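You operate a simulated robot arm through the tools that you are given. There is no shell and no other tool. Be economical: measure what you need, move in short steps, check, and stop when the job is done.

You run a simulated two-armed robot. Do the job below in one go: nothing can be reset, and whatever is moved stays where it is left.

JOB
Shut the chiller drawer. Take the yellow tub and leave it on the top shelf of the white shelf unit. Take the measuring jug on the narrow table and put it away on the near end of the side bench. Open the blue lid. Any order will do. Set down upright: measuring jug.

Only the result counts: the job must be done as asked and must still hold three seconds after the hand-in. Knocking over, shifting, dropping, spilling or breaking anything else fails it. A push-on lid holds only when it is set on centred and level and pressed home; a screw cap is set on level and turned clockwise until tight.

ROBOT AND FRAMES
Two 6-joint arms with two-finger parallel grippers on one trunk, on a base that drives. Base frame: it is fixed to the floor where the robot stands at the start and does not move with it; the origin is under the middle of the robot, x ahead of it, y to its left, z up. Readings come in mm, rad, newtons and seconds.
The left shoulder is at the start at [50, 170, 1300], the right one opposite. Each reaches about 1092 mm from its shoulder. Places, roughly: blue lid [-3100, -1800, 900]; chiller drawer [600, 100, 1000]; measuring jug [-750, -1750, 1000]; near end of the side bench [-5000, 1600, 900]; top shelf of the white shelf unit [800, 1500, 1200]; yellow tub (10x10x4 cm) [700, 1500, 800]. Payload 1.57 kg a hand.
Tool frame (each hand has its own): the origin (TCP) lies between the finger pads and is the grasp point; the fingertips stand 30 mm ahead of it; z points along the fingers, y is the line along which they close. The gripper opens to 80 mm. The fingers are 17 mm wide and 12 mm thick; the gripper's body (40 by 82 mm) begins 80 mm behind the TCP.
Orientation is told as [roll, pitch, yaw] about the base's x, y, z axes, in that order, counted from this pose: with the fingers straight down and closing along the base's y, the tool's x points along the base's -x, its y along +y and its z along -z.

CONTROLS
- The arms move only by the tool move_arm. It takes "left_plan", "right_plan" or both (then of equal length, played together; a hand with none holds still); each is a list of rows, each a list of 7 numbers: the closure, from 0 (fully open) to 1 (shut), then the shift along the tool's x, y, z in mm, then the turn, a rotation vector about the tool's x, y, z in rad. In form: [[hand, tx, ty, tz, rx, ry, rz], ...]. A call has 1 to 10 rows; each row shifts and turns the commanded pose from where the row before left it, along the tool's axes as they then stand. A row lasts 0.2 s, in which the tool goes at most 50 mm and 0.15 rad; a call with a longer step from one row to the next is refused whole, and so is a gripper value outside its range. Where a pose cannot be reached the arm comes as near as it can. A force on the tool above 40 N (or 10 N above the force at the start of the call, whichever is more), or a blocked arm, ends the call early, and 0.2 s more pass. Each finger travels about 45 mm/s and halts on what it meets, pressing with about 34 N; the grip force reading is that of the motor and also rises with nothing between the fingers. The clock runs only during rows and for 0.2 s after the last one: add rows that do not move to give the fingers time. It gives the time, the measured TCP pose, the force on the tool (base axes), the opening and the grip force at its end, in the units of the frame above (readings bear some noise), with the torque about the TCP (base axes, N m) and any sound that the robot's microphone picked up.
- Cameras (640 x 400 px; columns grow to the right, rows downward): "scene" is now at [27.5, 32.8, 1868.8]; the picture's right is [0.43, -0.90, 0.00], its down [-0.69, -0.33, -0.64] and it looks along [0.58, 0.28, -0.77] (base axes); focal length 255 px, centre (320, 200). "left" rides on the left gripper at [72, 7, -122] in its tool frame; the picture's right is [-0.09, 1.00, 0.00], its down [-0.84, -0.08, -0.54] and it looks along [-0.54, -0.05, 0.84] (tool axes); focal length 238 px, centre (320, 200). "right" rides on the right gripper at [72, -7, -122] in its tool frame; the picture's right is [0.09, 1.00, 0.00], its down [-0.84, 0.08, -0.54] and it looks along [-0.54, 0.05, 0.84] (tool axes); focal length 238 px, centre (320, 200). There is no depth. A picture from a camera that has moved, and an enlarged one, comes with that camera's place and axes in the base frame and with its lens.
- grab_frame(camera): a new picture of that camera. The clock stands still meanwhile.
- lift_body(by): slides the trunk up (or, below 0, down) by that many mm; the arms and the scene camera ride with it, the base frame stays. It gives what a move gives, with no picture.
- roll_base(legs): drives the robot by 1 to 6 legs, each [ahead, left, turn to the left] in mm, mm and rad, along the robot's own axes; the way and the turn of a leg run together, so that a leg with both is an arc; at most 1500 mm and 3.142 rad a leg. The arms and the cameras ride along, it lands a little off, and it stops where it bumps. It gives what a move gives.
- pan_tilt(pan, tilt): turns the head with the scene camera to pan (to the left, within 1.501 rad either way) and tilt (down, from -0.506 to 1.204), counted from straight ahead of the robot. It gives what a move gives.
- close_up(camera, box): a new picture of the part [left, top, right, bottom] of that camera's present view, enlarged. The clock stands still meanwhile.
- sign_off(): hands the job in; it is judged then, once.

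Work in short steps. Places have to be worked out from the pictures, the camera data and where the tool is seen: move nearer, look again, correct. Check each grasp and each placing, and mend what went wrong. You have 165 turns and 122 pictures in all, those below and enlarged ones among them. Open the grippers and draw the arms clear of the work before you hand the job in, unless the task says otherwise; then end with one line.

The tools are called after "Emit:" as name(argument=value, ...) on one line, values as JSON. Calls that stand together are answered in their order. move_arm: Moves the arms, as the interface text tells. Its arguments: {"type":"object","properties":{"left_plan":{"type":"array","items":{"type":"array","items":{"type":"number"}}},"right_plan":{"type":"array","items":{"type":"array","items":{"type":"number"}}}},"required":[]} The other tools are called the same way: lift_body (by) slides the trunk up or down; roll_base (legs) drives the base; pan_tilt (pan, tilt) turns the head that bears the scene camera; grab_frame (camera) takes a picture; close_up (camera, box) takes an enlarged picture of a part of a camera's view; sign_off () hands the job in.

At the start:

```text
clock: 0.0
left_ee_pos: [696.5, 363.2, 1190.4]
left_tcp_rot: [0.002, -0.002, 0.0]
left_force: [0.9, -0.5, 0.3]
left_wrist_torque: [-0.05, 0.02, 0.03]
left_opening: 80.1
left_grasp_force: 0.0
right_ee_pos: [683.3, -179.6, 1190.0]
right_tcp_rot: [0.0, -0.001, 0.002]
right_force: [-0.5, -0.2, 0.1]
right_wrist_torque: [-0.02, -0.01, 0.01]
right_opening: 80.0
right_grasp_force: 0.0
trunk travel left (down, up): [-915.0, 55.0]
robot x, y, heading: [-3.2, -2.2, 0.008]
head pan, tilt: [0.449, 0.873]
```

scene: 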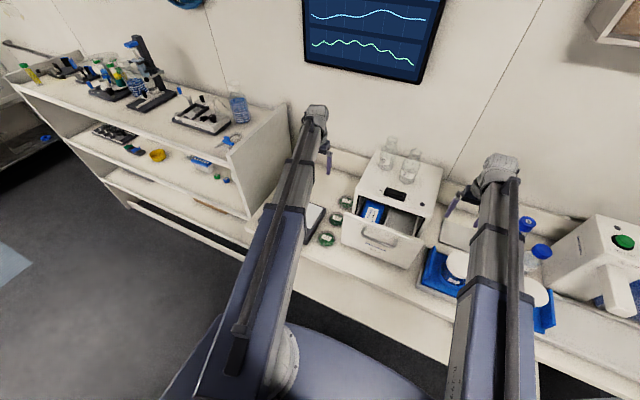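
right: 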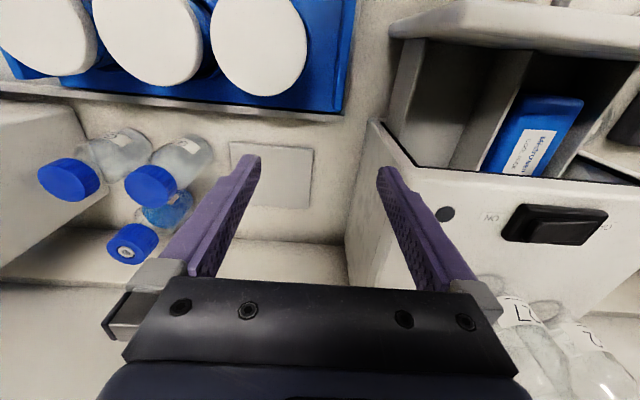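
left: 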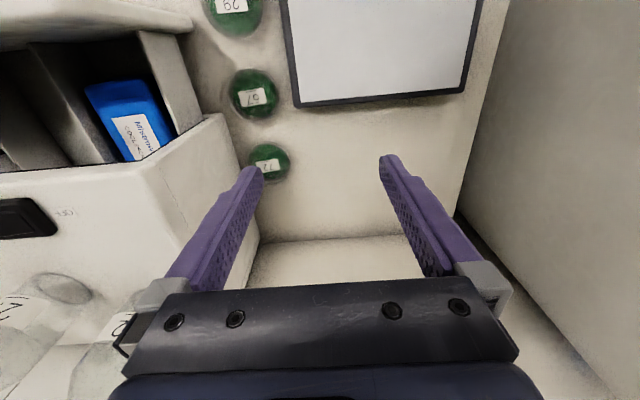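

The chiller drawer stands open ahead of me, between the two arms. I'll look closer at the chiller and at the shelf unit.

Emit:
close_up(camera="scene", box=[300, 120, 480, 280])

Emit:
close_up(camera="scene", box=[0, 20, 300, 240])

```text
2.50 times, centred on (390, 200) of scene
camera zoom: at [27.5, 32.8, 1868.8], right [0.43, -0.9, 0.0], down [-0.69, -0.33, -0.64], along [0.58, 0.28, -0.77], focal length 637 px, centre (145, 200)
```

zoom: 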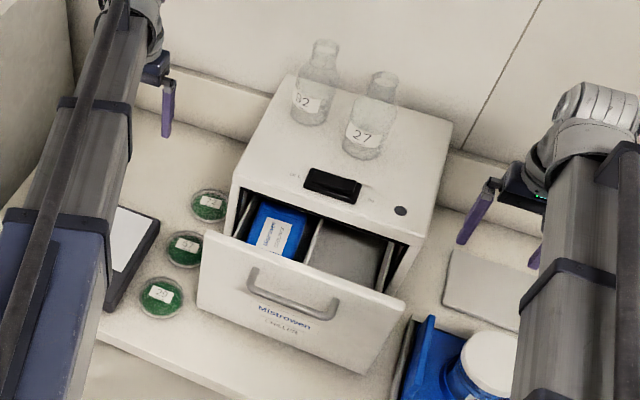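

```text
1.82 times, centred on (150, 130) of scene
camera zoom: at [27.5, 32.8, 1868.8], right [0.43, -0.9, 0.0], down [-0.69, -0.33, -0.64], along [0.58, 0.28, -0.77], focal length 463 px, centre (629, 327)
```

zoom: 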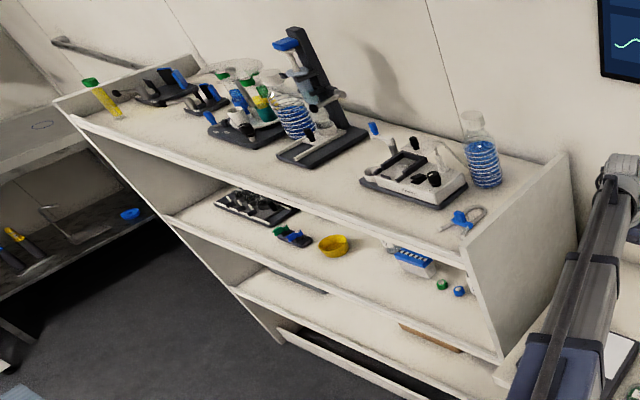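

Triangulating gives the chiller body's front face at x≈702 and its top at z≈1107. The drawer panel is at x≈592, y −91..212, z 866..1090. I'll back up and turn the left hand so the fingers point forward.

Emit:
roll_base(legs=[[-300, 0, 0]])

Emit:
move_arm(left_plan=[[1, 0, 0, 0, 0, -0.15, 0], [1, 0, 0, 0, 0, -0.15, 0], [1, 0, 0, 0, 0, -0.15, 0], [1, 0, 0, 0, 0, -0.15, 0], [1, 0, 0, 0, 0, -0.15, 0], [1, 0, 0, 0, 0, -0.15, 0], [1, 0, 0, 0, 0, -0.15, 0], [1, 0, 0, 0, 0, -0.15, 0], [1, 0, 0, 0, 0, -0.15, 0], [1, 0, 0, 0, 0, -0.15, 0]])

Emit:
pan_tilt(pan=0.0, tilt=0.75)

Emit:
grab_frame(camera="scene")

```text
clock: 2.2
left_ee_pos: [415.3, 356.6, 1188.8]
left_tcp_rot: [-0.001, 0.004, -0.009]
left_force: [-0.3, -0.3, -0.1]
left_wrist_torque: [0.02, 0.06, 0.02]
left_opening: 80.0
left_grasp_force: 0.1
right_ee_pos: [396.5, -184.7, 1188.1]
right_tcp_rot: [0.0, 0.002, -0.007]
right_force: [0.6, -0.3, 0.4]
right_wrist_torque: [0.0, 0.03, -0.02]
right_opening: 80.1
right_grasp_force: 0.1
trunk travel left (down, up): [-915.0, 55.0]
robot x, y, heading: [-291.9, -1.5, -0.009]
head pan, tilt: [0.449, 0.873]
stopped in leg 1: the robot was blocked; the commanded pose is now the measured one
```

```text
clock: 4.4
left_ee_pos: [412.8, 356.6, 1395.6]
left_tcp_rot: [0.008, -1.497, -0.011]
left_force: [0.1, -0.1, 0.8]
left_wrist_torque: [0.01, 0.0, 0.0]
left_opening: 0.0
left_grasp_force: 21.5
left hand out of reach, approached as far as the arm can: row 2, 3, 4, 5, 6, 7, 8, 9, 10
right_ee_pos: [393.8, -185.1, 1189.8]
right_tcp_rot: [0.0, -0.002, -0.008]
right_force: [-0.1, 0.2, 0.5]
right_wrist_torque: [0.02, 0.0, 0.01]
right_opening: 80.2
right_grasp_force: 0.1
trunk travel left (down, up): [-915.0, 55.0]
robot x, y, heading: [-284.5, 1.1, -0.007]
head pan, tilt: [0.449, 0.873]
```

```text
clock: 5.3
left_ee_pos: [413.0, 356.6, 1393.1]
left_tcp_rot: [0.001, -1.496, -0.009]
left_force: [0.5, -0.1, 0.2]
left_wrist_torque: [-0.02, 0.01, 0.01]
left_opening: 0.0
left_grasp_force: 21.4
right_ee_pos: [395.6, -184.3, 1190.1]
right_tcp_rot: [0.0, -0.002, -0.008]
right_force: [0.1, 0.3, 0.0]
right_wrist_torque: [0.0, 0.02, -0.01]
right_opening: 80.0
right_grasp_force: 0.0
trunk travel left (down, up): [-915.0, 55.0]
robot x, y, heading: [-289.7, 1.2, -0.012]
head pan, tilt: [0.0, 0.75]
```

```text
116 pictures are left
camera scene: at [-245.6, -1.9, 1878.6], right [-0.01, -1.0, 0.0], down [-0.68, 0.0, -0.73], along [0.73, -0.01, -0.68], focal length 255 px, centre (320, 200)
```

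scene: 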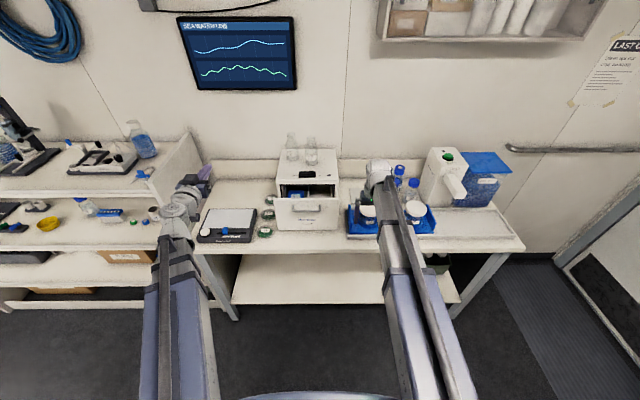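

The base stopped about 290 mm back and something was behind it. The left fingers now point forward but sit high at z≈1395, so I'll lower the trunk to bring them to drawer height.

Emit:
lift_body(by=-400)

Emit:
grab_frame(camera="scene")

```text
clock: 9.1
left_ee_pos: [412.5, 357.3, 994.0]
left_tcp_rot: [0.0, -1.495, -0.009]
left_force: [0.8, -0.7, -0.9]
left_wrist_torque: [-0.02, 0.0, 0.02]
left_opening: 0.1
left_grasp_force: 21.3
right_ee_pos: [395.4, -183.9, 789.3]
right_tcp_rot: [-0.001, 0.001, -0.008]
right_force: [0.2, -0.6, 0.3]
right_wrist_torque: [-0.01, 0.01, 0.02]
right_opening: 80.0
right_grasp_force: 0.2
trunk travel left (down, up): [-515.0, 455.0]
robot x, y, heading: [-284.9, -1.1, -0.011]
head pan, tilt: [0.0, 0.75]
```

```text
115 pictures are left
camera scene: at [-245.6, -2.0, 1478.6], right [-0.01, -1.0, 0.0], down [-0.68, 0.01, -0.73], along [0.73, -0.01, -0.68], focal length 255 px, centre (320, 200)
```

scene: 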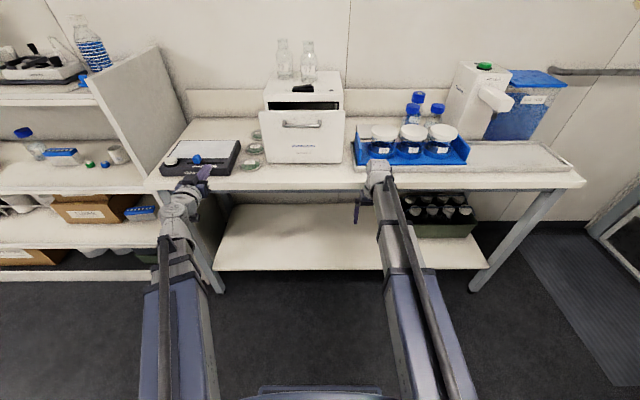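

The drawer panel is centred at y≈45, x≈590, with its handle at z≈1060. I'll bring the closed left fingers across to y≈50, z≈960.

Emit:
move_arm(left_plan=[[1, 0, -50, 0, 0, 0, 0], [1, 0, -50, 0, 0, 0, 0], [1, 0, -50, 0, 0, 0, 0], [1, 0, -50, 0, 0, 0, 0], [1, 0, -50, 0, 0, 0, 0], [1, 20, -50, 0, 0, 0, 0], [1, 0, 0, 0, 0, 0, 0]])

Emit:
grab_frame(camera="scene")

```text
refused: row 6 steps farther than a row can; nothing moved
```

```text
114 pictures are left
camera scene: at [-245.6, -2.0, 1478.6], right [-0.01, -1.0, 0.0], down [-0.68, 0.01, -0.73], along [0.73, -0.01, -0.68], focal length 255 px, centre (320, 200)
```

scene: 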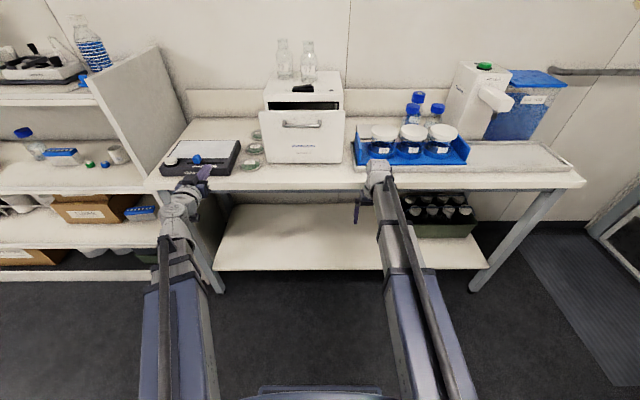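

One row asked for more than 50 mm, so nothing moved. I'll resend it with smaller steps.

Emit:
move_arm(left_plan=[[1, 0, -48, 0, 0, 0, 0], [1, 0, -48, 0, 0, 0, 0], [1, 0, -48, 0, 0, 0, 0], [1, 0, -48, 0, 0, 0, 0], [1, 0, -48, 0, 0, 0, 0], [1, 0, -48, 0, 0, 0, 0], [1, 20, -15, 0, 0, 0, 0], [1, 0, 0, 0, 0, 0, 0]])

Emit:
grab_frame(camera="scene")

```text
clock: 10.9
left_ee_pos: [409.9, 52.7, 993.0]
left_tcp_rot: [0.006, -1.495, -0.014]
left_force: [0.1, 0.2, -0.1]
left_wrist_torque: [-0.01, 0.02, -0.01]
left_opening: 0.2
left_grasp_force: 21.0
left hand out of reach, approached as far as the arm can: row 7
right_ee_pos: [394.9, -184.6, 790.2]
right_tcp_rot: [0.001, 0.0, -0.006]
right_force: [0.0, 0.7, -0.7]
right_wrist_torque: [-0.04, 0.04, -0.05]
right_opening: 80.1
right_grasp_force: 0.1
trunk travel left (down, up): [-515.0, 455.0]
robot x, y, heading: [-288.5, -3.2, -0.012]
head pan, tilt: [0.0, 0.75]
```

```text
113 pictures are left
camera scene: at [-245.6, -2.0, 1478.6], right [-0.01, -1.0, 0.0], down [-0.68, 0.01, -0.73], along [0.73, -0.01, -0.68], focal length 255 px, centre (320, 200)
```

scene: 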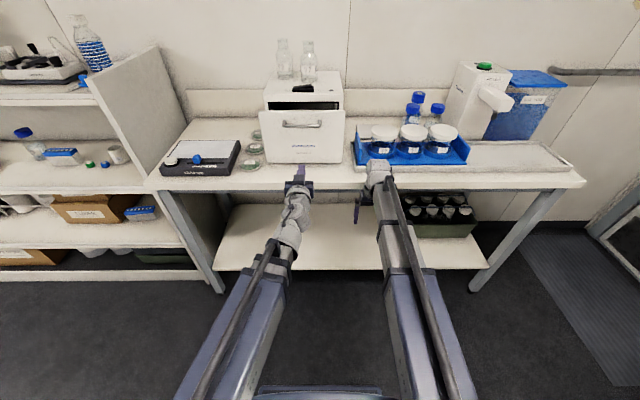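

The arm is lined up with the drawer. I'll lower the trunk a touch, then advance until the fingers meet the panel.

Emit:
lift_body(by=-30)

Emit:
move_arm(left_plan=[[1, 0, 0, 40, 0, 0, 0], [1, 0, 0, 40, 0, 0, 0], [1, 0, 0, 25, 0, 0, 0], [1, 0, 0, 20, 0, 0, 0], [1, 0, 0, 20, 0, 0, 0], [1, 0, 0, 20, 0, 0, 0], [1, 0, 0, 20, 0, 0, 0], [1, 0, 0, 20, 0, 0, 0]])

Emit:
grab_frame(camera="scene")

```text
clock: 11.6
left_ee_pos: [409.7, 53.6, 963.8]
left_tcp_rot: [0.002, -1.495, -0.01]
left_force: [-0.1, 0.2, 0.6]
left_wrist_torque: [0.0, 0.02, -0.03]
left_opening: 0.0
left_grasp_force: 21.2
right_ee_pos: [395.6, -186.5, 760.8]
right_tcp_rot: [-0.001, 0.0, -0.008]
right_force: [1.1, -0.6, 0.2]
right_wrist_torque: [0.0, 0.0, 0.0]
right_opening: 79.8
right_grasp_force: 0.0
trunk travel left (down, up): [-485.0, 485.0]
robot x, y, heading: [-288.8, -3.4, -0.008]
head pan, tilt: [0.0, 0.75]
```

```text
clock: 13.3
left_ee_pos: [588.5, 53.0, 962.6]
left_tcp_rot: [-0.009, -1.49, 0.005]
left_force: [-4.5, -0.1, -0.7]
left_wrist_torque: [0.04, 0.35, -0.02]
left_opening: 0.1
left_grasp_force: 21.4
left hand out of reach, approached as far as the arm can: row 2, 4, 6
right_ee_pos: [394.1, -184.0, 760.5]
right_tcp_rot: [-0.001, 0.0, -0.008]
right_force: [0.1, 0.2, 0.4]
right_wrist_torque: [-0.01, 0.0, 0.03]
right_opening: 79.8
right_grasp_force: 0.1
trunk travel left (down, up): [-485.0, 485.0]
robot x, y, heading: [-287.8, 2.0, -0.01]
head pan, tilt: [0.0, 0.75]
stopped in row 8 (left hand): the force on the tool passed its limit at 60 N (the readings are from after the stop); the commanded pose is now the measured one
```

```text
112 pictures are left
camera scene: at [-246.0, -2.1, 1448.7], right [-0.01, -1.0, 0.0], down [-0.68, 0.01, -0.73], along [0.73, -0.01, -0.68], focal length 255 px, centre (320, 200)
```

scene: 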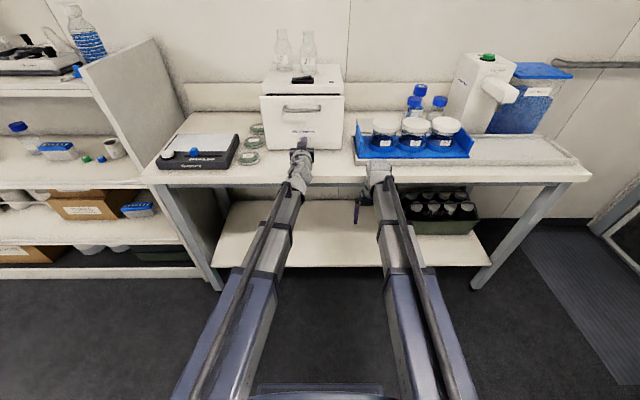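

A 60 N stop came with the fingertips at about x=619. I'll zoom in to see whether the drawer is shut.

Emit:
close_up(camera="scene", box=[240, 20, 370, 170])

```text
2.67 times, centred on (305, 95) of scene
camera zoom: at [-246.0, -2.1, 1448.7], right [-0.01, -1.0, 0.0], down [-0.68, 0.01, -0.73], along [0.73, -0.01, -0.68], focal length 679 px, centre (360, 480)
```

zoom: 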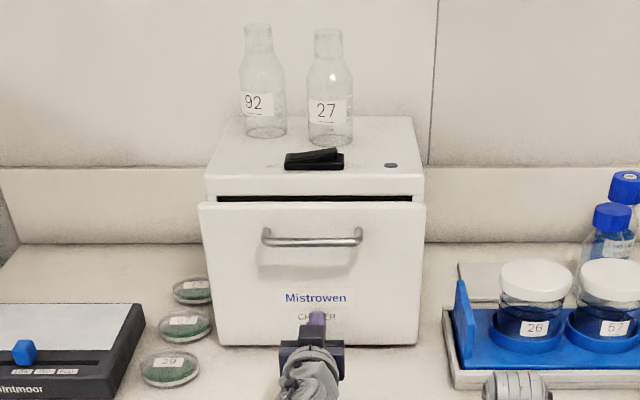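

A dark slit is still visible above the panel, so the drawer isn't fully home yet. I'll push on in small steps.

Emit:
move_arm(left_plan=[[1, 0, 0, 5, 0, 0, 0], [1, 0, 0, 5, 0, 0, 0], [1, 0, 0, 5, 0, 0, 0], [1, 0, 0, 5, 0, 0, 0], [1, 0, 0, 5, 0, 0, 0], [1, 0, 0, 5, 0, 0, 0], [1, 0, 0, 5, 0, 0, 0], [1, 0, 0, 5, 0, 0, 0], [1, 0, 0, 5, 0, 0, 0], [1, 0, 0, 5, 0, 0, 0]])

Emit:
close_up(camera="scene", box=[240, 20, 370, 170])

```text
clock: 13.7
left_ee_pos: [590.2, 53.5, 961.7]
left_tcp_rot: [-0.017, -1.49, 0.013]
left_force: [-7.1, -0.2, -0.7]
left_wrist_torque: [0.0, 0.45, -0.02]
left_opening: 0.0
left_grasp_force: 21.4
right_ee_pos: [394.6, -183.4, 760.0]
right_tcp_rot: [-0.001, 0.0, -0.008]
right_force: [-0.3, 0.2, -0.6]
right_wrist_torque: [0.01, 0.01, -0.03]
right_opening: 80.0
right_grasp_force: 0.1
trunk travel left (down, up): [-485.0, 485.0]
robot x, y, heading: [-286.6, -2.1, -0.008]
head pan, tilt: [0.0, 0.75]
stopped in row 2 (left hand): the force on the tool passed its limit at 47 N (the readings are from after the stop); the commanded pose is now the measured one
```

```text
2.67 times, centred on (305, 95) of scene
camera zoom: at [-246.2, -2.1, 1448.8], right [-0.01, -1.0, 0.0], down [-0.68, 0.01, -0.73], along [0.73, -0.01, -0.68], focal length 679 px, centre (360, 480)
```

zoom: 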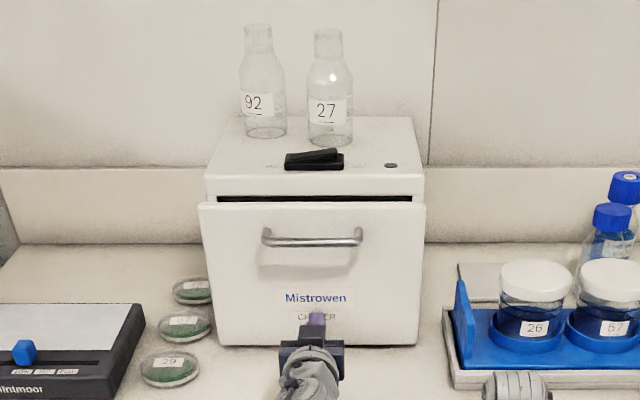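

The wrist torque puts the contact about 64 mm below the TCP, so it's the hand camera hitting the bench edge rather than the fingers on the panel. I'll back off, raise the trunk to z≈1015 (just under the handle), and try again.

Emit:
move_arm(left_plan=[[1, 0, 0, -30, 0, 0, 0], [1, 0, 0, -30, 0, 0, 0], [1, 0, 0, 0, 0, 0, 0]])

Emit:
lift_body(by=55)

Emit:
move_arm(left_plan=[[1, 0, 0, 25, 0, 0, 0], [1, 0, 0, 20, 0, 0, 0], [1, 0, 0, 15, 0, 0, 0], [1, 0, 0, 10, 0, 0, 0], [1, 0, 0, 10, 0, 0, 0], [1, 0, 0, 10, 0, 0, 0], [1, 0, 0, 10, 0, 0, 0]])

Emit:
grab_frame(camera="left")

Emit:
close_up(camera="scene", box=[240, 20, 370, 170])

```text
clock: 14.5
left_ee_pos: [530.8, 52.3, 962.7]
left_tcp_rot: [-0.019, -1.49, 0.019]
left_force: [0.3, 0.2, 0.4]
left_wrist_torque: [0.03, 0.04, 0.05]
left_opening: 0.0
left_grasp_force: 21.6
left hand out of reach, approached as far as the arm can: row 2
right_ee_pos: [394.8, -186.1, 759.5]
right_tcp_rot: [-0.001, 0.002, -0.006]
right_force: [-0.4, -0.2, 0.2]
right_wrist_torque: [-0.01, 0.0, 0.01]
right_opening: 80.0
right_grasp_force: 0.0
trunk travel left (down, up): [-485.0, 485.0]
robot x, y, heading: [-283.0, -2.1, -0.01]
head pan, tilt: [0.0, 0.75]
```

```text
clock: 15.4
left_ee_pos: [531.6, 52.6, 1017.1]
left_tcp_rot: [-0.021, -1.489, 0.017]
left_force: [0.1, -0.5, -0.2]
left_wrist_torque: [0.01, 0.01, 0.01]
left_opening: 0.1
left_grasp_force: 21.1
right_ee_pos: [395.4, -183.3, 814.1]
right_tcp_rot: [0.001, 0.001, -0.007]
right_force: [-0.1, -0.1, 0.1]
right_wrist_torque: [-0.01, 0.0, 0.02]
right_opening: 80.0
right_grasp_force: 0.0
trunk travel left (down, up): [-540.0, 430.0]
robot x, y, heading: [-283.7, 1.4, -0.007]
head pan, tilt: [0.0, 0.75]
```

```text
clock: 17.1
left_ee_pos: [630.1, 52.3, 1016.4]
left_tcp_rot: [-0.014, -1.49, 0.013]
left_force: [0.0, 0.4, -0.4]
left_wrist_torque: [0.02, -0.02, -0.01]
left_opening: 0.3
left_grasp_force: 21.8
left hand out of reach, approached as far as the arm can: row 2, 6
right_ee_pos: [395.8, -184.8, 814.5]
right_tcp_rot: [0.0, 0.0, -0.006]
right_force: [0.4, -0.7, 0.0]
right_wrist_torque: [-0.01, -0.02, -0.02]
right_opening: 80.1
right_grasp_force: 0.1
trunk travel left (down, up): [-540.0, 430.0]
robot x, y, heading: [-289.0, -2.4, -0.006]
head pan, tilt: [0.0, 0.75]
```

```text
109 pictures are left
camera left: at [502.7, 59.3, 954.8], right [0.01, 1.0, 0.09], down [-0.47, -0.08, 0.88], along [0.88, -0.05, 0.47], focal length 238 px, centre (320, 200)
```

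left: 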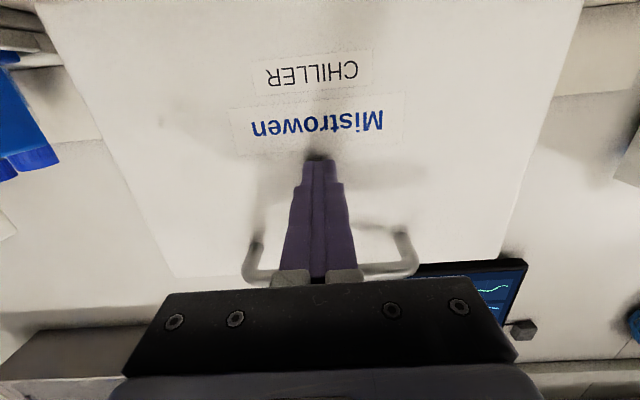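

```text
2.67 times, centred on (305, 95) of scene
camera zoom: at [-245.4, -2.0, 1503.6], right [-0.01, -1.0, 0.0], down [-0.68, 0.01, -0.73], along [0.73, -0.01, -0.68], focal length 679 px, centre (360, 480)
```

zoom: 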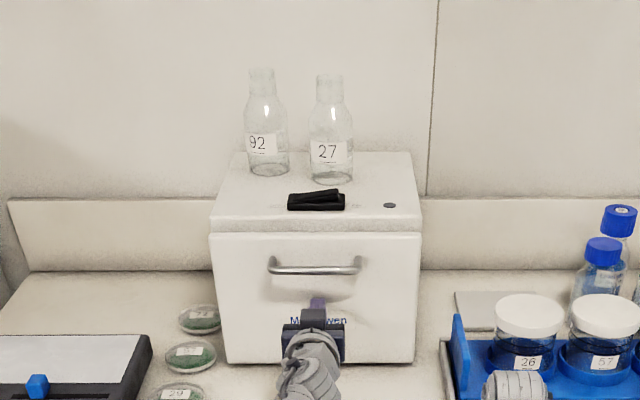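

The drawer is moving and the slit is almost gone. I'll keep pushing gently until it meets a firm stop.

Emit:
move_arm(left_plan=[[1, 0, 0, 8, 0, 0, 0], [1, 0, 0, 8, 0, 0, 0], [1, 0, 0, 8, 0, 0, 0], [1, 0, 0, 8, 0, 0, 0], [1, 0, 0, 8, 0, 0, 0], [1, 0, 0, 8, 0, 0, 0]])

Emit:
close_up(camera="scene", box=[240, 20, 370, 170])

```text
clock: 17.9
left_ee_pos: [650.0, 51.5, 1016.9]
left_tcp_rot: [-0.026, -1.489, 0.026]
left_force: [-4.8, 0.6, 2.2]
left_wrist_torque: [0.03, -0.11, 0.03]
left_opening: 0.0
left_grasp_force: 21.2
left hand out of reach, approached as far as the arm can: row 3
right_ee_pos: [394.1, -186.6, 815.0]
right_tcp_rot: [0.001, 0.0, -0.007]
right_force: [-0.5, 0.6, 0.0]
right_wrist_torque: [0.0, 0.04, 0.03]
right_opening: 80.0
right_grasp_force: 0.0
trunk travel left (down, up): [-540.0, 430.0]
robot x, y, heading: [-287.7, -5.1, -0.01]
head pan, tilt: [0.0, 0.75]
stopped in row 4 (left hand): the force on the tool passed its limit at 46 N (the readings are from after the stop); the commanded pose is now the measured one
```

```text
2.67 times, centred on (305, 95) of scene
camera zoom: at [-246.5, -2.0, 1503.8], right [-0.01, -1.0, 0.0], down [-0.68, 0.01, -0.73], along [0.73, -0.01, -0.68], focal length 679 px, centre (360, 480)
```

zoom: 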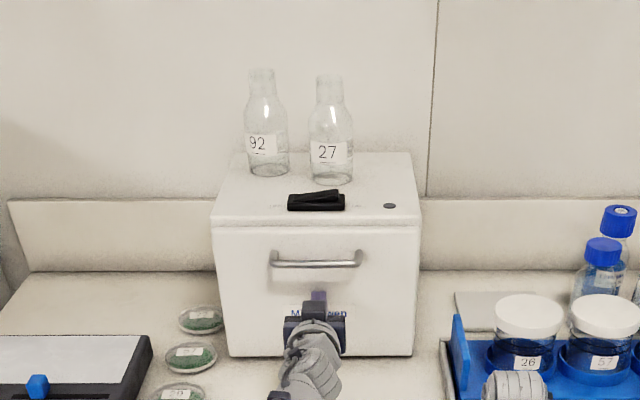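

The drawer is shut flush and the bottles on top haven't moved. I'll back the hand off and raise the trunk, then look over the shelf unit.

Emit:
move_arm(left_plan=[[1, 0, 0, -40, 0, 0, 0], [1, 0, 0, -45, 0, 0, 0], [1, 0, 0, -45, 0, 0, 0], [1, 0, 0, -45, 0, 0, 0], [1, 0, 0, -45, 0, 0, 0], [0, 0, 45, 0, 0, 0, 0], [0, 0, 45, 0, 0, 0, 0], [0, 0, 45, 0, 0, 0, 0], [0, 0, 45, 0, 0, 0, 0], [0, 0, 45, 0, 0, 0, 0]])

Emit:
pan_tilt(pan=1.0, tilt=0.55)

Emit:
grab_frame(camera="scene")

Emit:
pan_tilt(pan=-1.5, tilt=0.5)

Emit:
grab_frame(camera="scene")

```text
clock: 20.1
left_ee_pos: [432.9, 278.6, 1014.9]
left_tcp_rot: [0.129, -1.482, -0.13]
left_force: [0.4, 0.3, 0.1]
left_wrist_torque: [-0.02, 0.03, 0.02]
left_opening: 79.9
left_grasp_force: 0.1
left hand out of reach, approached as far as the arm can: row 2, 3, 4, 5
right_ee_pos: [394.6, -185.7, 813.8]
right_tcp_rot: [0.002, 0.0, -0.009]
right_force: [0.2, 0.7, 0.0]
right_wrist_torque: [-0.01, 0.03, -0.01]
right_opening: 80.1
right_grasp_force: 0.0
trunk travel left (down, up): [-540.0, 430.0]
robot x, y, heading: [-282.3, -2.5, -0.013]
head pan, tilt: [0.0, 0.75]
```

```text
clock: 21.4
left_ee_pos: [433.4, 276.1, 1015.5]
left_tcp_rot: [0.175, -1.48, -0.176]
left_force: [0.7, 0.4, 0.8]
left_wrist_torque: [0.01, -0.01, 0.0]
left_opening: 80.0
left_grasp_force: 0.1
right_ee_pos: [394.7, -184.4, 814.7]
right_tcp_rot: [0.0, 0.0, -0.007]
right_force: [0.4, 0.0, -0.5]
right_wrist_torque: [-0.01, 0.05, -0.04]
right_opening: 79.9
right_grasp_force: 0.1
trunk travel left (down, up): [-540.0, 430.0]
robot x, y, heading: [-286.3, -1.5, -0.008]
head pan, tilt: [1.0, 0.55]
```

```text
106 pictures are left
camera scene: at [-279.3, 73.8, 1521.0], right [0.84, -0.55, 0.0], down [-0.29, -0.44, -0.85], along [0.47, 0.71, -0.52], focal length 255 px, centre (320, 200)
```

scene: 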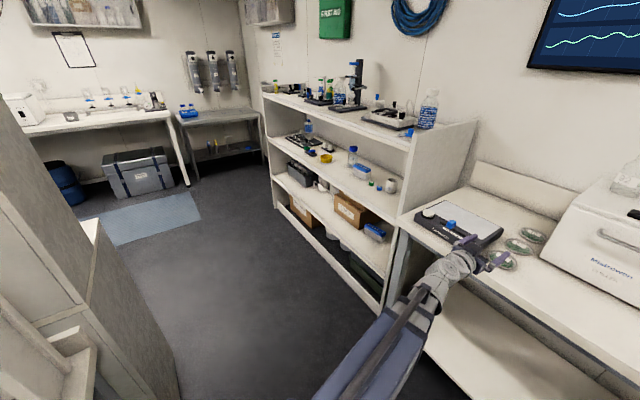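

```text
clock: 23.7
left_ee_pos: [433.0, 276.4, 1015.2]
left_tcp_rot: [0.176, -1.48, -0.176]
left_force: [0.5, -0.4, 0.4]
left_wrist_torque: [-0.01, 0.02, 0.03]
left_opening: 79.7
left_grasp_force: 0.0
right_ee_pos: [394.6, -184.4, 815.4]
right_tcp_rot: [0.001, 0.0, -0.006]
right_force: [-0.9, -0.5, 0.7]
right_wrist_torque: [-0.01, -0.01, -0.01]
right_opening: 80.1
right_grasp_force: 0.2
trunk travel left (down, up): [-540.0, 430.0]
robot x, y, heading: [-286.7, 0.5, -0.01]
head pan, tilt: [-1.499, 0.499]
```

```text
105 pictures are left
camera scene: at [-322.7, -92.2, 1525.6], right [-1.0, -0.06, 0.0], down [-0.03, 0.48, -0.88], along [0.06, -0.88, -0.48], focal length 255 px, centre (320, 200)
```

scene: 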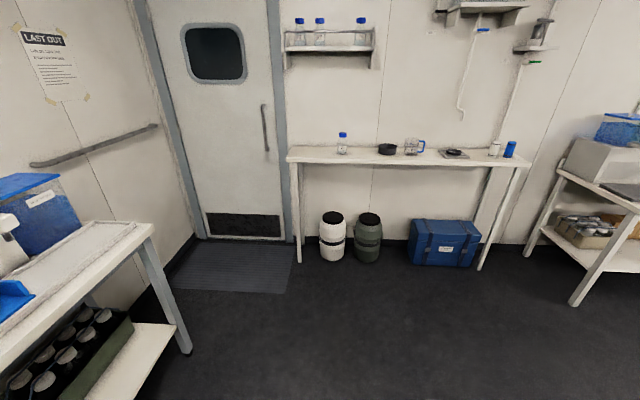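

The shelf unit's front is at x≈690 with its right end at y≈800, and the tub is near [722, 1517, 812] on the middle shelf. I'll move forward off the partition behind me, then slide left in front of the shelf.

Emit:
roll_base(legs=[[90, 0, 0], [0, 1230, 0]])

Emit:
pan_tilt(pan=0.35, tilt=0.6)

Emit:
grab_frame(camera="scene")

```text
clock: 24.6
left_ee_pos: [473.0, 276.8, 1016.3]
left_tcp_rot: [-0.021, -1.486, 0.016]
left_force: [0.3, -0.2, -0.2]
left_wrist_torque: [0.03, 0.0, -0.03]
left_opening: 80.3
left_grasp_force: 0.1
right_ee_pos: [423.3, -185.1, 815.1]
right_tcp_rot: [-0.001, 0.023, -0.002]
right_force: [-3.5, 1.0, -0.6]
right_wrist_torque: [-0.02, -0.25, 0.07]
right_opening: 80.1
right_grasp_force: 0.0
trunk travel left (down, up): [-540.0, 430.0]
robot x, y, heading: [-249.5, 2.1, -0.012]
head pan, tilt: [-1.499, 0.499]
stopped in leg 1: the force on the tool passed its limit at 100 N (the readings are from after the stop); the commanded pose is now the measured one
```

```text
clock: 26.4
left_ee_pos: [472.5, 276.1, 1017.4]
left_tcp_rot: [-0.027, -1.488, 0.024]
left_force: [-0.6, 0.1, -0.4]
left_wrist_torque: [0.01, 0.02, -0.04]
left_opening: 79.9
left_grasp_force: 0.0
right_ee_pos: [423.9, -186.5, 814.9]
right_tcp_rot: [0.001, 0.022, -0.004]
right_force: [-10.2, 0.8, -5.5]
right_wrist_torque: [-0.15, -0.63, 0.21]
right_opening: 80.1
right_grasp_force: 0.0
trunk travel left (down, up): [-540.0, 430.0]
robot x, y, heading: [-245.4, -0.9, -0.011]
head pan, tilt: [0.351, 0.6]
```

```text
104 pictures are left
camera scene: at [-207.0, 27.9, 1516.5], right [0.34, -0.94, 0.0], down [-0.53, -0.19, -0.83], along [0.78, 0.28, -0.56], focal length 255 px, centre (320, 200)
```

scene: 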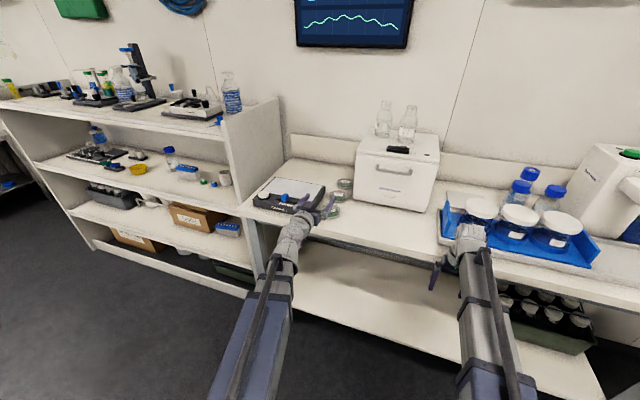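

The low right hand touched the bench edge. I'll back off slightly and raise the trunk well clear before sliding left.

Emit:
roll_base(legs=[[-25, 0, 0]])

Emit:
lift_body(by=330)

Emit:
roll_base(legs=[[60, 0, 0], [0, 1250, 0]])

Emit:
grab_frame(camera="scene")

```text
clock: 27.2
left_ee_pos: [446.9, 276.6, 1017.4]
left_tcp_rot: [-0.026, -1.488, 0.023]
left_force: [-0.2, 0.9, -0.5]
left_wrist_torque: [0.02, -0.01, -0.01]
left_opening: 80.3
left_grasp_force: 0.1
right_ee_pos: [399.4, -185.0, 815.3]
right_tcp_rot: [0.0, 0.021, -0.005]
right_force: [-0.2, 0.2, -0.6]
right_wrist_torque: [0.0, -0.04, -0.04]
right_opening: 79.9
right_grasp_force: 0.1
trunk travel left (down, up): [-540.0, 430.0]
robot x, y, heading: [-272.8, -3.0, -0.007]
head pan, tilt: [0.351, 0.6]
```

```text
clock: 30.5
left_ee_pos: [448.0, 275.9, 1346.0]
left_tcp_rot: [-0.026, -1.489, 0.024]
left_force: [-0.7, -0.5, 0.3]
left_wrist_torque: [-0.01, 0.0, -0.06]
left_opening: 80.2
left_grasp_force: 0.0
right_ee_pos: [399.0, -184.5, 1145.9]
right_tcp_rot: [-0.001, 0.021, -0.006]
right_force: [-0.2, 0.3, 0.3]
right_wrist_torque: [-0.01, -0.01, -0.02]
right_opening: 79.9
right_grasp_force: 0.2
trunk travel left (down, up): [-870.0, 100.0]
robot x, y, heading: [-273.3, -0.9, -0.013]
head pan, tilt: [0.351, 0.6]
```

```text
clock: 37.3
left_ee_pos: [521.5, 1508.3, 1346.2]
left_tcp_rot: [-0.029, -1.488, 0.022]
left_force: [-1.1, 0.3, 0.4]
left_wrist_torque: [0.0, 0.02, -0.02]
left_opening: 80.0
left_grasp_force: 0.1
right_ee_pos: [472.6, 1047.4, 1145.0]
right_tcp_rot: [-0.004, 0.021, -0.009]
right_force: [0.7, -0.1, -0.3]
right_wrist_torque: [-0.03, 0.0, 0.0]
right_opening: 79.7
right_grasp_force: 0.0
trunk travel left (down, up): [-870.0, 100.0]
robot x, y, heading: [-198.6, 1235.0, -0.008]
head pan, tilt: [0.351, 0.6]
```

```text
103 pictures are left
camera scene: at [-158.4, 1264.3, 1846.5], right [0.33, -0.94, 0.0], down [-0.53, -0.19, -0.82], along [0.78, 0.27, -0.57], focal length 255 px, centre (320, 200)
```

scene: 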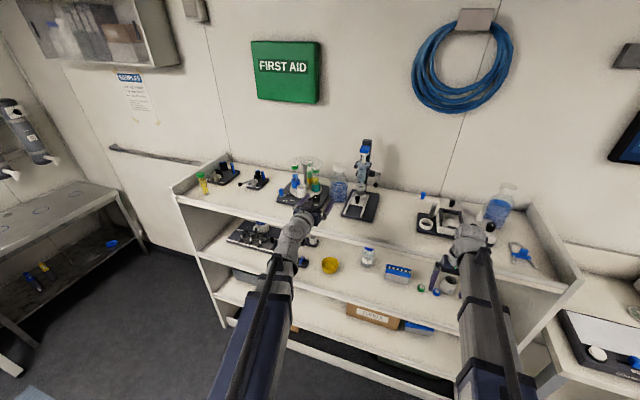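

The tub is in view at about [712, 1510]. I'll zoom in on the tub and on the top shelf to find a free spot.

Emit:
close_up(camera="scene", box=[160, 140, 420, 310])

Emit:
close_up(camera="scene", box=[340, 130, 600, 300])

```text
2.35 times, centred on (290, 225) of scene
camera zoom: at [-158.4, 1264.3, 1846.5], right [0.33, -0.94, 0.0], down [-0.53, -0.19, -0.82], along [0.78, 0.27, -0.57], focal length 599 px, centre (391, 141)
```

zoom: 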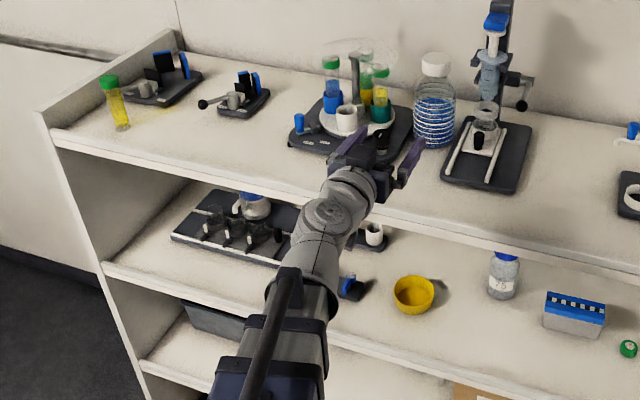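

```text
2.35 times, centred on (470, 215) of scene
camera zoom: at [-158.4, 1264.3, 1846.5], right [0.33, -0.94, 0.0], down [-0.53, -0.19, -0.82], along [0.78, 0.27, -0.57], focal length 599 px, centre (-33, 165)
```

zoom: 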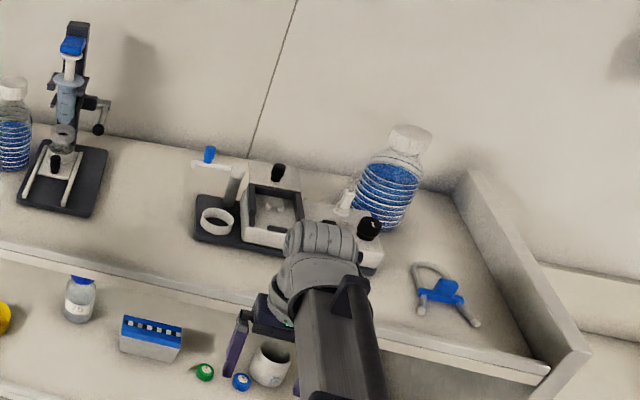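

The right side of the tub is free and there's open top-shelf space around y≈1240. I'll tilt the left hand to about 45° and lower it in front of the tub.

Emit:
move_arm(left_plan=[[0, 0, 0, 0, 0, 0.14, 0], [0, 0, 0, 0, 0, 0.14, 0], [0, 0, 0, 0, 0, 0.14, 0], [0, 0, 0, 0, 0, 0.14, 0], [0, 0, 0, 0, 0, 0.14, 0]])

Emit:
lift_body(by=-430)

Emit:
grab_frame(camera="left")

Emit:
grab_frame(camera="scene")

```text
clock: 38.5
left_ee_pos: [521.8, 1508.1, 1209.2]
left_tcp_rot: [-0.003, -0.783, -0.003]
left_force: [-0.3, -0.4, -0.8]
left_wrist_torque: [-0.01, 0.02, 0.03]
left_opening: 80.2
left_grasp_force: 0.1
left hand out of reach, approached as far as the arm can: row 1, 2, 3, 4, 5
right_ee_pos: [472.1, 1047.8, 1144.2]
right_tcp_rot: [0.0, 0.023, -0.009]
right_force: [-0.2, 0.2, -0.9]
right_wrist_torque: [0.01, -0.01, 0.02]
right_opening: 80.0
right_grasp_force: 0.0
trunk travel left (down, up): [-870.0, 100.0]
robot x, y, heading: [-201.1, 1233.6, -0.014]
head pan, tilt: [0.351, 0.6]
```

```text
refused: -430 is not a number from -400 to 400
```

```text
100 pictures are left
camera left: at [384.6, 1515.9, 1244.2], right [0.07, 1.0, 0.06], down [0.21, -0.08, 0.98], along [0.98, -0.06, -0.21], focal length 238 px, centre (320, 200)
```

left: 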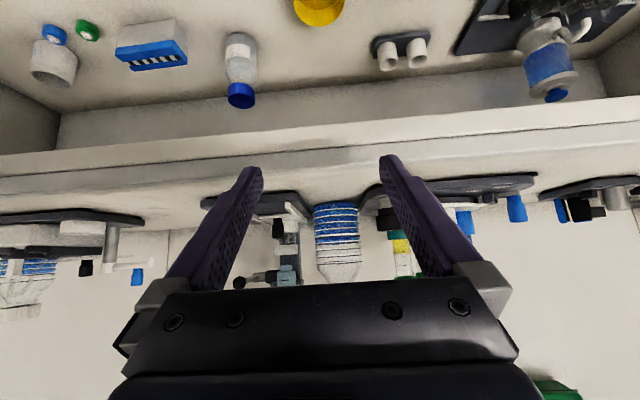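

```text
99 pictures are left
camera scene: at [-157.8, 1263.8, 1846.5], right [0.33, -0.94, 0.0], down [-0.53, -0.19, -0.82], along [0.78, 0.27, -0.57], focal length 255 px, centre (320, 200)
```

scene: 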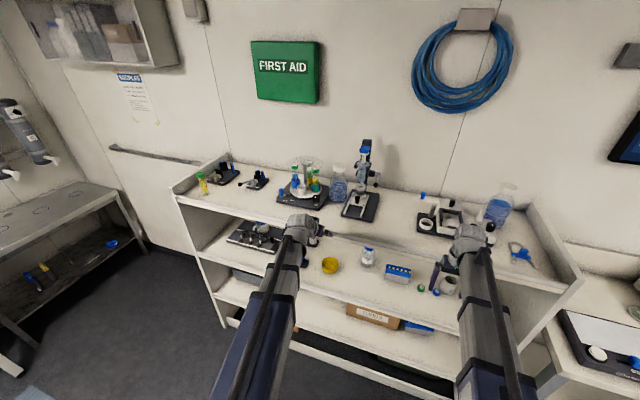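

I get the top shelf edge at about x≈570, z≈1160. I'll lower the trunk and look straight at the tub.

Emit:
lift_body(by=-280)

Emit:
grab_frame(camera="left")

Emit:
grab_frame(camera="scene")

```text
clock: 41.4
left_ee_pos: [521.6, 1509.2, 930.1]
left_tcp_rot: [-0.003, -0.79, -0.004]
left_force: [-0.1, 0.2, 0.6]
left_wrist_torque: [0.0, 0.02, 0.0]
left_opening: 80.4
left_grasp_force: 0.0
right_ee_pos: [471.7, 1046.3, 864.7]
right_tcp_rot: [0.0, 0.021, -0.008]
right_force: [-1.0, 0.5, 0.2]
right_wrist_torque: [-0.02, -0.04, -0.03]
right_opening: 80.0
right_grasp_force: 0.0
trunk travel left (down, up): [-590.0, 380.0]
robot x, y, heading: [-201.9, 1238.8, -0.016]
head pan, tilt: [0.351, 0.6]
```

```text
98 pictures are left
camera left: at [384.0, 1516.0, 964.5], right [0.07, 1.0, 0.06], down [0.21, -0.08, 0.98], along [0.98, -0.06, -0.21], focal length 238 px, centre (320, 200)
```

left: 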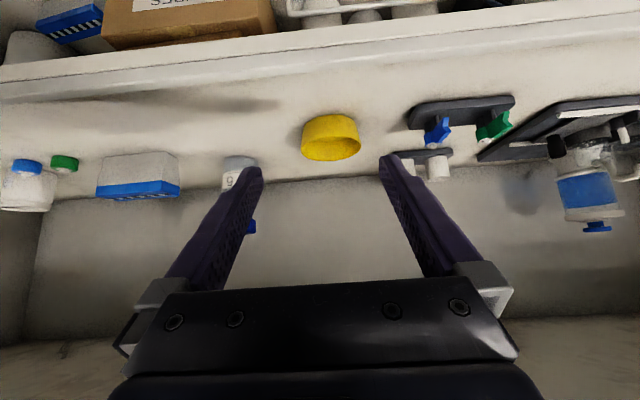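

```text
97 pictures are left
camera scene: at [-158.5, 1263.8, 1566.5], right [0.33, -0.94, 0.0], down [-0.53, -0.19, -0.83], along [0.78, 0.27, -0.56], focal length 255 px, centre (320, 200)
```

scene: 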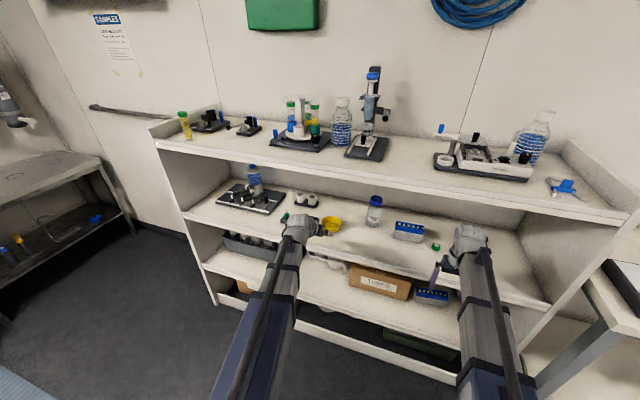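

Combining the views puts the tub rim centre at about [720, 1517, 815], base z≈776, shelf front x≈596. I'll move above the right rim so that one finger is inside the tub and one outside.

Emit:
move_arm(left_plan=[[0, -18.2, -8, 35.4, 0, 0, 0], [0, -18.2, -8, 35.4, 0, 0, 0], [0, -18.2, -8, 35.4, 0, 0, 0], [0, -18.2, -8, 35.4, 0, 0, 0], [0, -18.2, -8, 35.4, 0, 0, 0]])

Emit:
grab_frame(camera="left")

Emit:
close_up(camera="scene", box=[240, 170, 420, 280])

```text
clock: 42.5
left_ee_pos: [711.1, 1468.0, 929.2]
left_tcp_rot: [-0.001, -0.785, -0.002]
left_force: [0.9, 0.4, 0.1]
left_wrist_torque: [-0.01, 0.0, 0.0]
left_opening: 79.8
left_grasp_force: 0.1
left hand out of reach, approached as far as the arm can: row 1, 2, 3, 4, 5
right_ee_pos: [471.5, 1047.1, 864.7]
right_tcp_rot: [-0.001, 0.024, -0.009]
right_force: [-0.1, 0.8, 0.1]
right_wrist_torque: [0.02, -0.02, 0.03]
right_opening: 80.0
right_grasp_force: 0.0
trunk travel left (down, up): [-590.0, 380.0]
robot x, y, heading: [-199.5, 1231.7, -0.017]
head pan, tilt: [0.351, 0.6]
```

```text
96 pictures are left
camera left: at [574.4, 1475.5, 964.2], right [0.07, 1.0, 0.06], down [0.21, -0.08, 0.98], along [0.98, -0.06, -0.21], focal length 238 px, centre (320, 200)
```

left: 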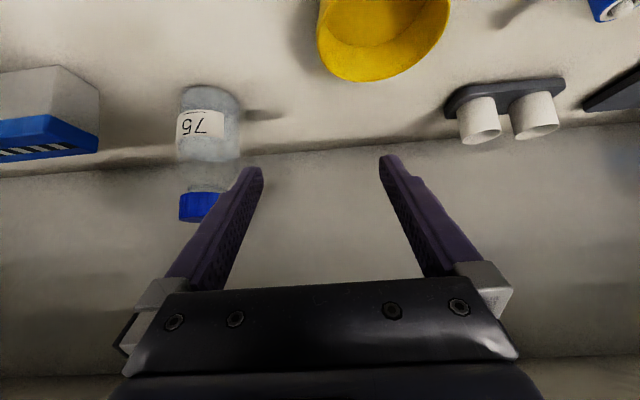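

```text
3.56 times, centred on (330, 225) of scene
camera zoom: at [-158.0, 1263.8, 1566.5], right [0.33, -0.94, 0.0], down [-0.53, -0.19, -0.82], along [0.78, 0.27, -0.57], focal length 906 px, centre (284, 111)
```

zoom: 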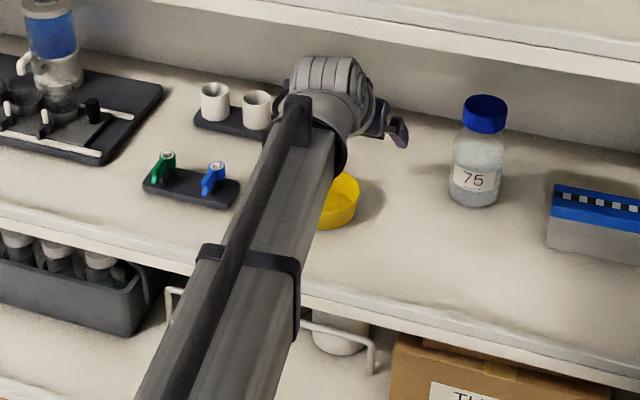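

The arm can't go lower by itself, so I'll use the trunk. The rim's right wall measures y≈1473, x≈712, which lines up with the fingers. I'll lower partway and check the forearm's clearance.

Emit:
lift_body(by=-60)

Emit:
move_arm(left_plan=[[0, 0, 4, 0, 0, 0, 0]])

Emit:
grab_frame(camera="left")

Emit:
grab_frame(camera="scene")

Emit:
grab_frame(camera="right")

```text
clock: 43.5
left_ee_pos: [710.0, 1469.0, 870.0]
left_tcp_rot: [-0.002, -0.788, -0.006]
left_force: [0.5, -0.5, -0.9]
left_wrist_torque: [-0.01, 0.01, 0.01]
left_opening: 80.1
left_grasp_force: 0.1
right_ee_pos: [471.4, 1046.2, 804.5]
right_tcp_rot: [0.0, 0.021, -0.01]
right_force: [0.7, -0.2, -0.3]
right_wrist_torque: [0.0, -0.02, 0.01]
right_opening: 80.0
right_grasp_force: 0.1
trunk travel left (down, up): [-530.0, 440.0]
robot x, y, heading: [-199.6, 1236.2, -0.017]
head pan, tilt: [0.351, 0.6]
```

```text
clock: 44.0
left_ee_pos: [710.9, 1472.2, 870.4]
left_tcp_rot: [-0.003, -0.788, -0.004]
left_force: [-0.2, 0.7, 0.6]
left_wrist_torque: [0.02, 0.02, 0.01]
left_opening: 80.1
left_grasp_force: 0.0
right_ee_pos: [471.5, 1047.3, 804.7]
right_tcp_rot: [0.001, 0.021, -0.009]
right_force: [0.6, 0.0, 0.7]
right_wrist_torque: [-0.02, 0.01, -0.01]
right_opening: 80.1
right_grasp_force: 0.0
trunk travel left (down, up): [-530.0, 440.0]
robot x, y, heading: [-200.1, 1232.5, -0.013]
head pan, tilt: [0.351, 0.6]
```

```text
94 pictures are left
camera left: at [573.6, 1479.3, 904.5], right [0.07, 1.0, 0.06], down [0.21, -0.08, 0.98], along [0.98, -0.06, -0.21], focal length 238 px, centre (320, 200)
```

left: 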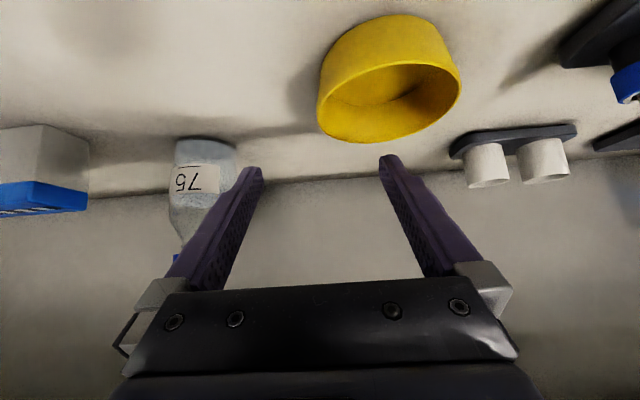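

```text
93 pictures are left
camera scene: at [-158.4, 1263.8, 1506.5], right [0.33, -0.94, 0.0], down [-0.53, -0.19, -0.83], along [0.78, 0.27, -0.56], focal length 255 px, centre (320, 200)
```

scene: 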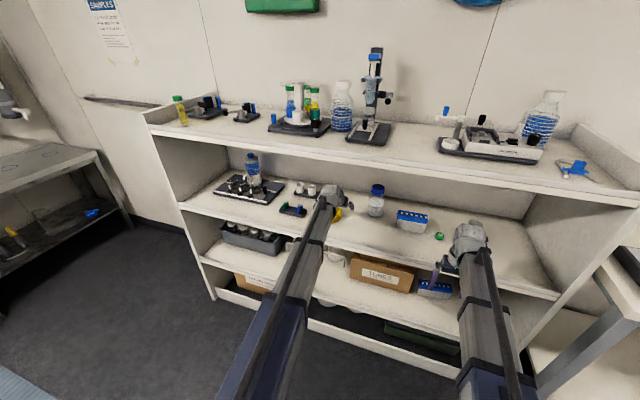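

```text
92 pictures are left
camera right: at [403.0, 1041.8, 927.9], right [-0.08, 1.0, 0.0], down [0.85, 0.07, 0.52], along [0.52, 0.04, -0.85], focal length 238 px, centre (320, 200)
```

right: 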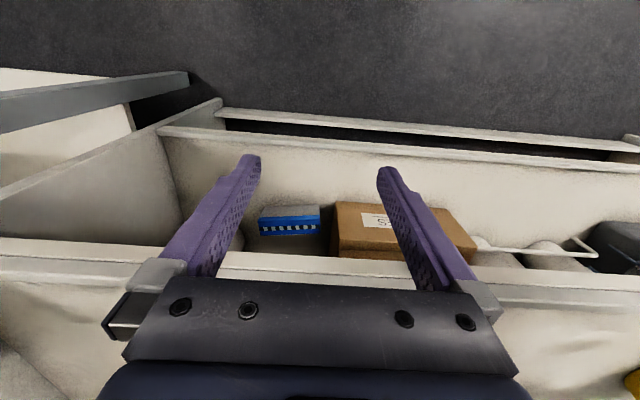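

Rim centre refined to about x≈727, with the right wall at y≈1472. I'll shift forward 12 mm and lower in two stages, watching the forearm against the shelf edge.

Emit:
move_arm(left_plan=[[0, -8.4, 0, 8.5, 0, 0, 0]])

Emit:
lift_body(by=-35)

Emit:
grab_frame(camera="left")

Emit:
close_up(camera="scene", box=[220, 150, 420, 290])

```text
clock: 44.4
left_ee_pos: [723.1, 1471.3, 868.8]
left_tcp_rot: [-0.004, -0.785, -0.004]
left_force: [-1.1, -0.7, 0.2]
left_wrist_torque: [-0.01, -0.02, 0.01]
left_opening: 79.8
left_grasp_force: 0.1
right_ee_pos: [471.7, 1046.3, 804.7]
right_tcp_rot: [0.001, 0.021, -0.007]
right_force: [-0.5, -0.4, -0.4]
right_wrist_torque: [-0.01, 0.0, 0.0]
right_opening: 80.2
right_grasp_force: 0.0
trunk travel left (down, up): [-530.0, 440.0]
robot x, y, heading: [-201.3, 1235.3, -0.015]
head pan, tilt: [0.351, 0.6]
```

```text
clock: 45.1
left_ee_pos: [722.5, 1472.2, 834.7]
left_tcp_rot: [-0.003, -0.787, -0.005]
left_force: [1.0, -0.4, 0.3]
left_wrist_torque: [-0.01, -0.02, -0.01]
left_opening: 80.3
left_grasp_force: 0.0
right_ee_pos: [470.8, 1047.2, 770.1]
right_tcp_rot: [0.0, 0.021, -0.009]
right_force: [0.7, 0.1, 0.3]
right_wrist_torque: [0.01, -0.02, 0.01]
right_opening: 80.0
right_grasp_force: 0.2
trunk travel left (down, up): [-495.0, 475.0]
robot x, y, heading: [-199.9, 1236.1, -0.015]
head pan, tilt: [0.351, 0.6]
```

```text
91 pictures are left
camera left: at [585.4, 1479.2, 869.6], right [0.07, 1.0, 0.06], down [0.21, -0.08, 0.98], along [0.98, -0.06, -0.21], focal length 238 px, centre (320, 200)
```

left: 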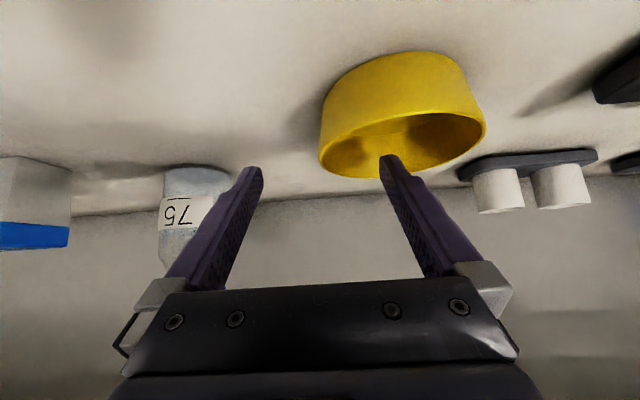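

```text
2.86 times, centred on (320, 220) of scene
camera zoom: at [-158.6, 1263.8, 1471.5], right [0.33, -0.94, 0.0], down [-0.53, -0.19, -0.83], along [0.78, 0.27, -0.56], focal length 728 px, centre (320, 143)
```

zoom: 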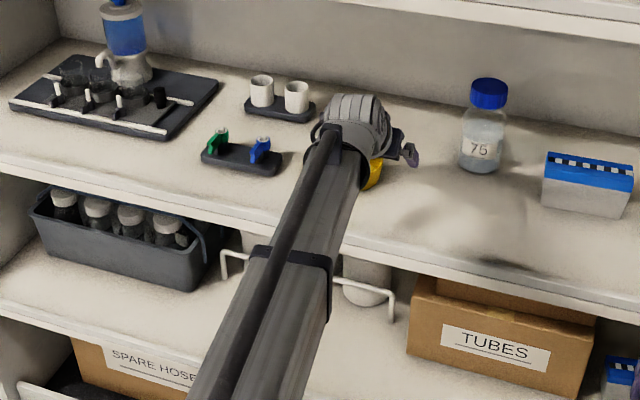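

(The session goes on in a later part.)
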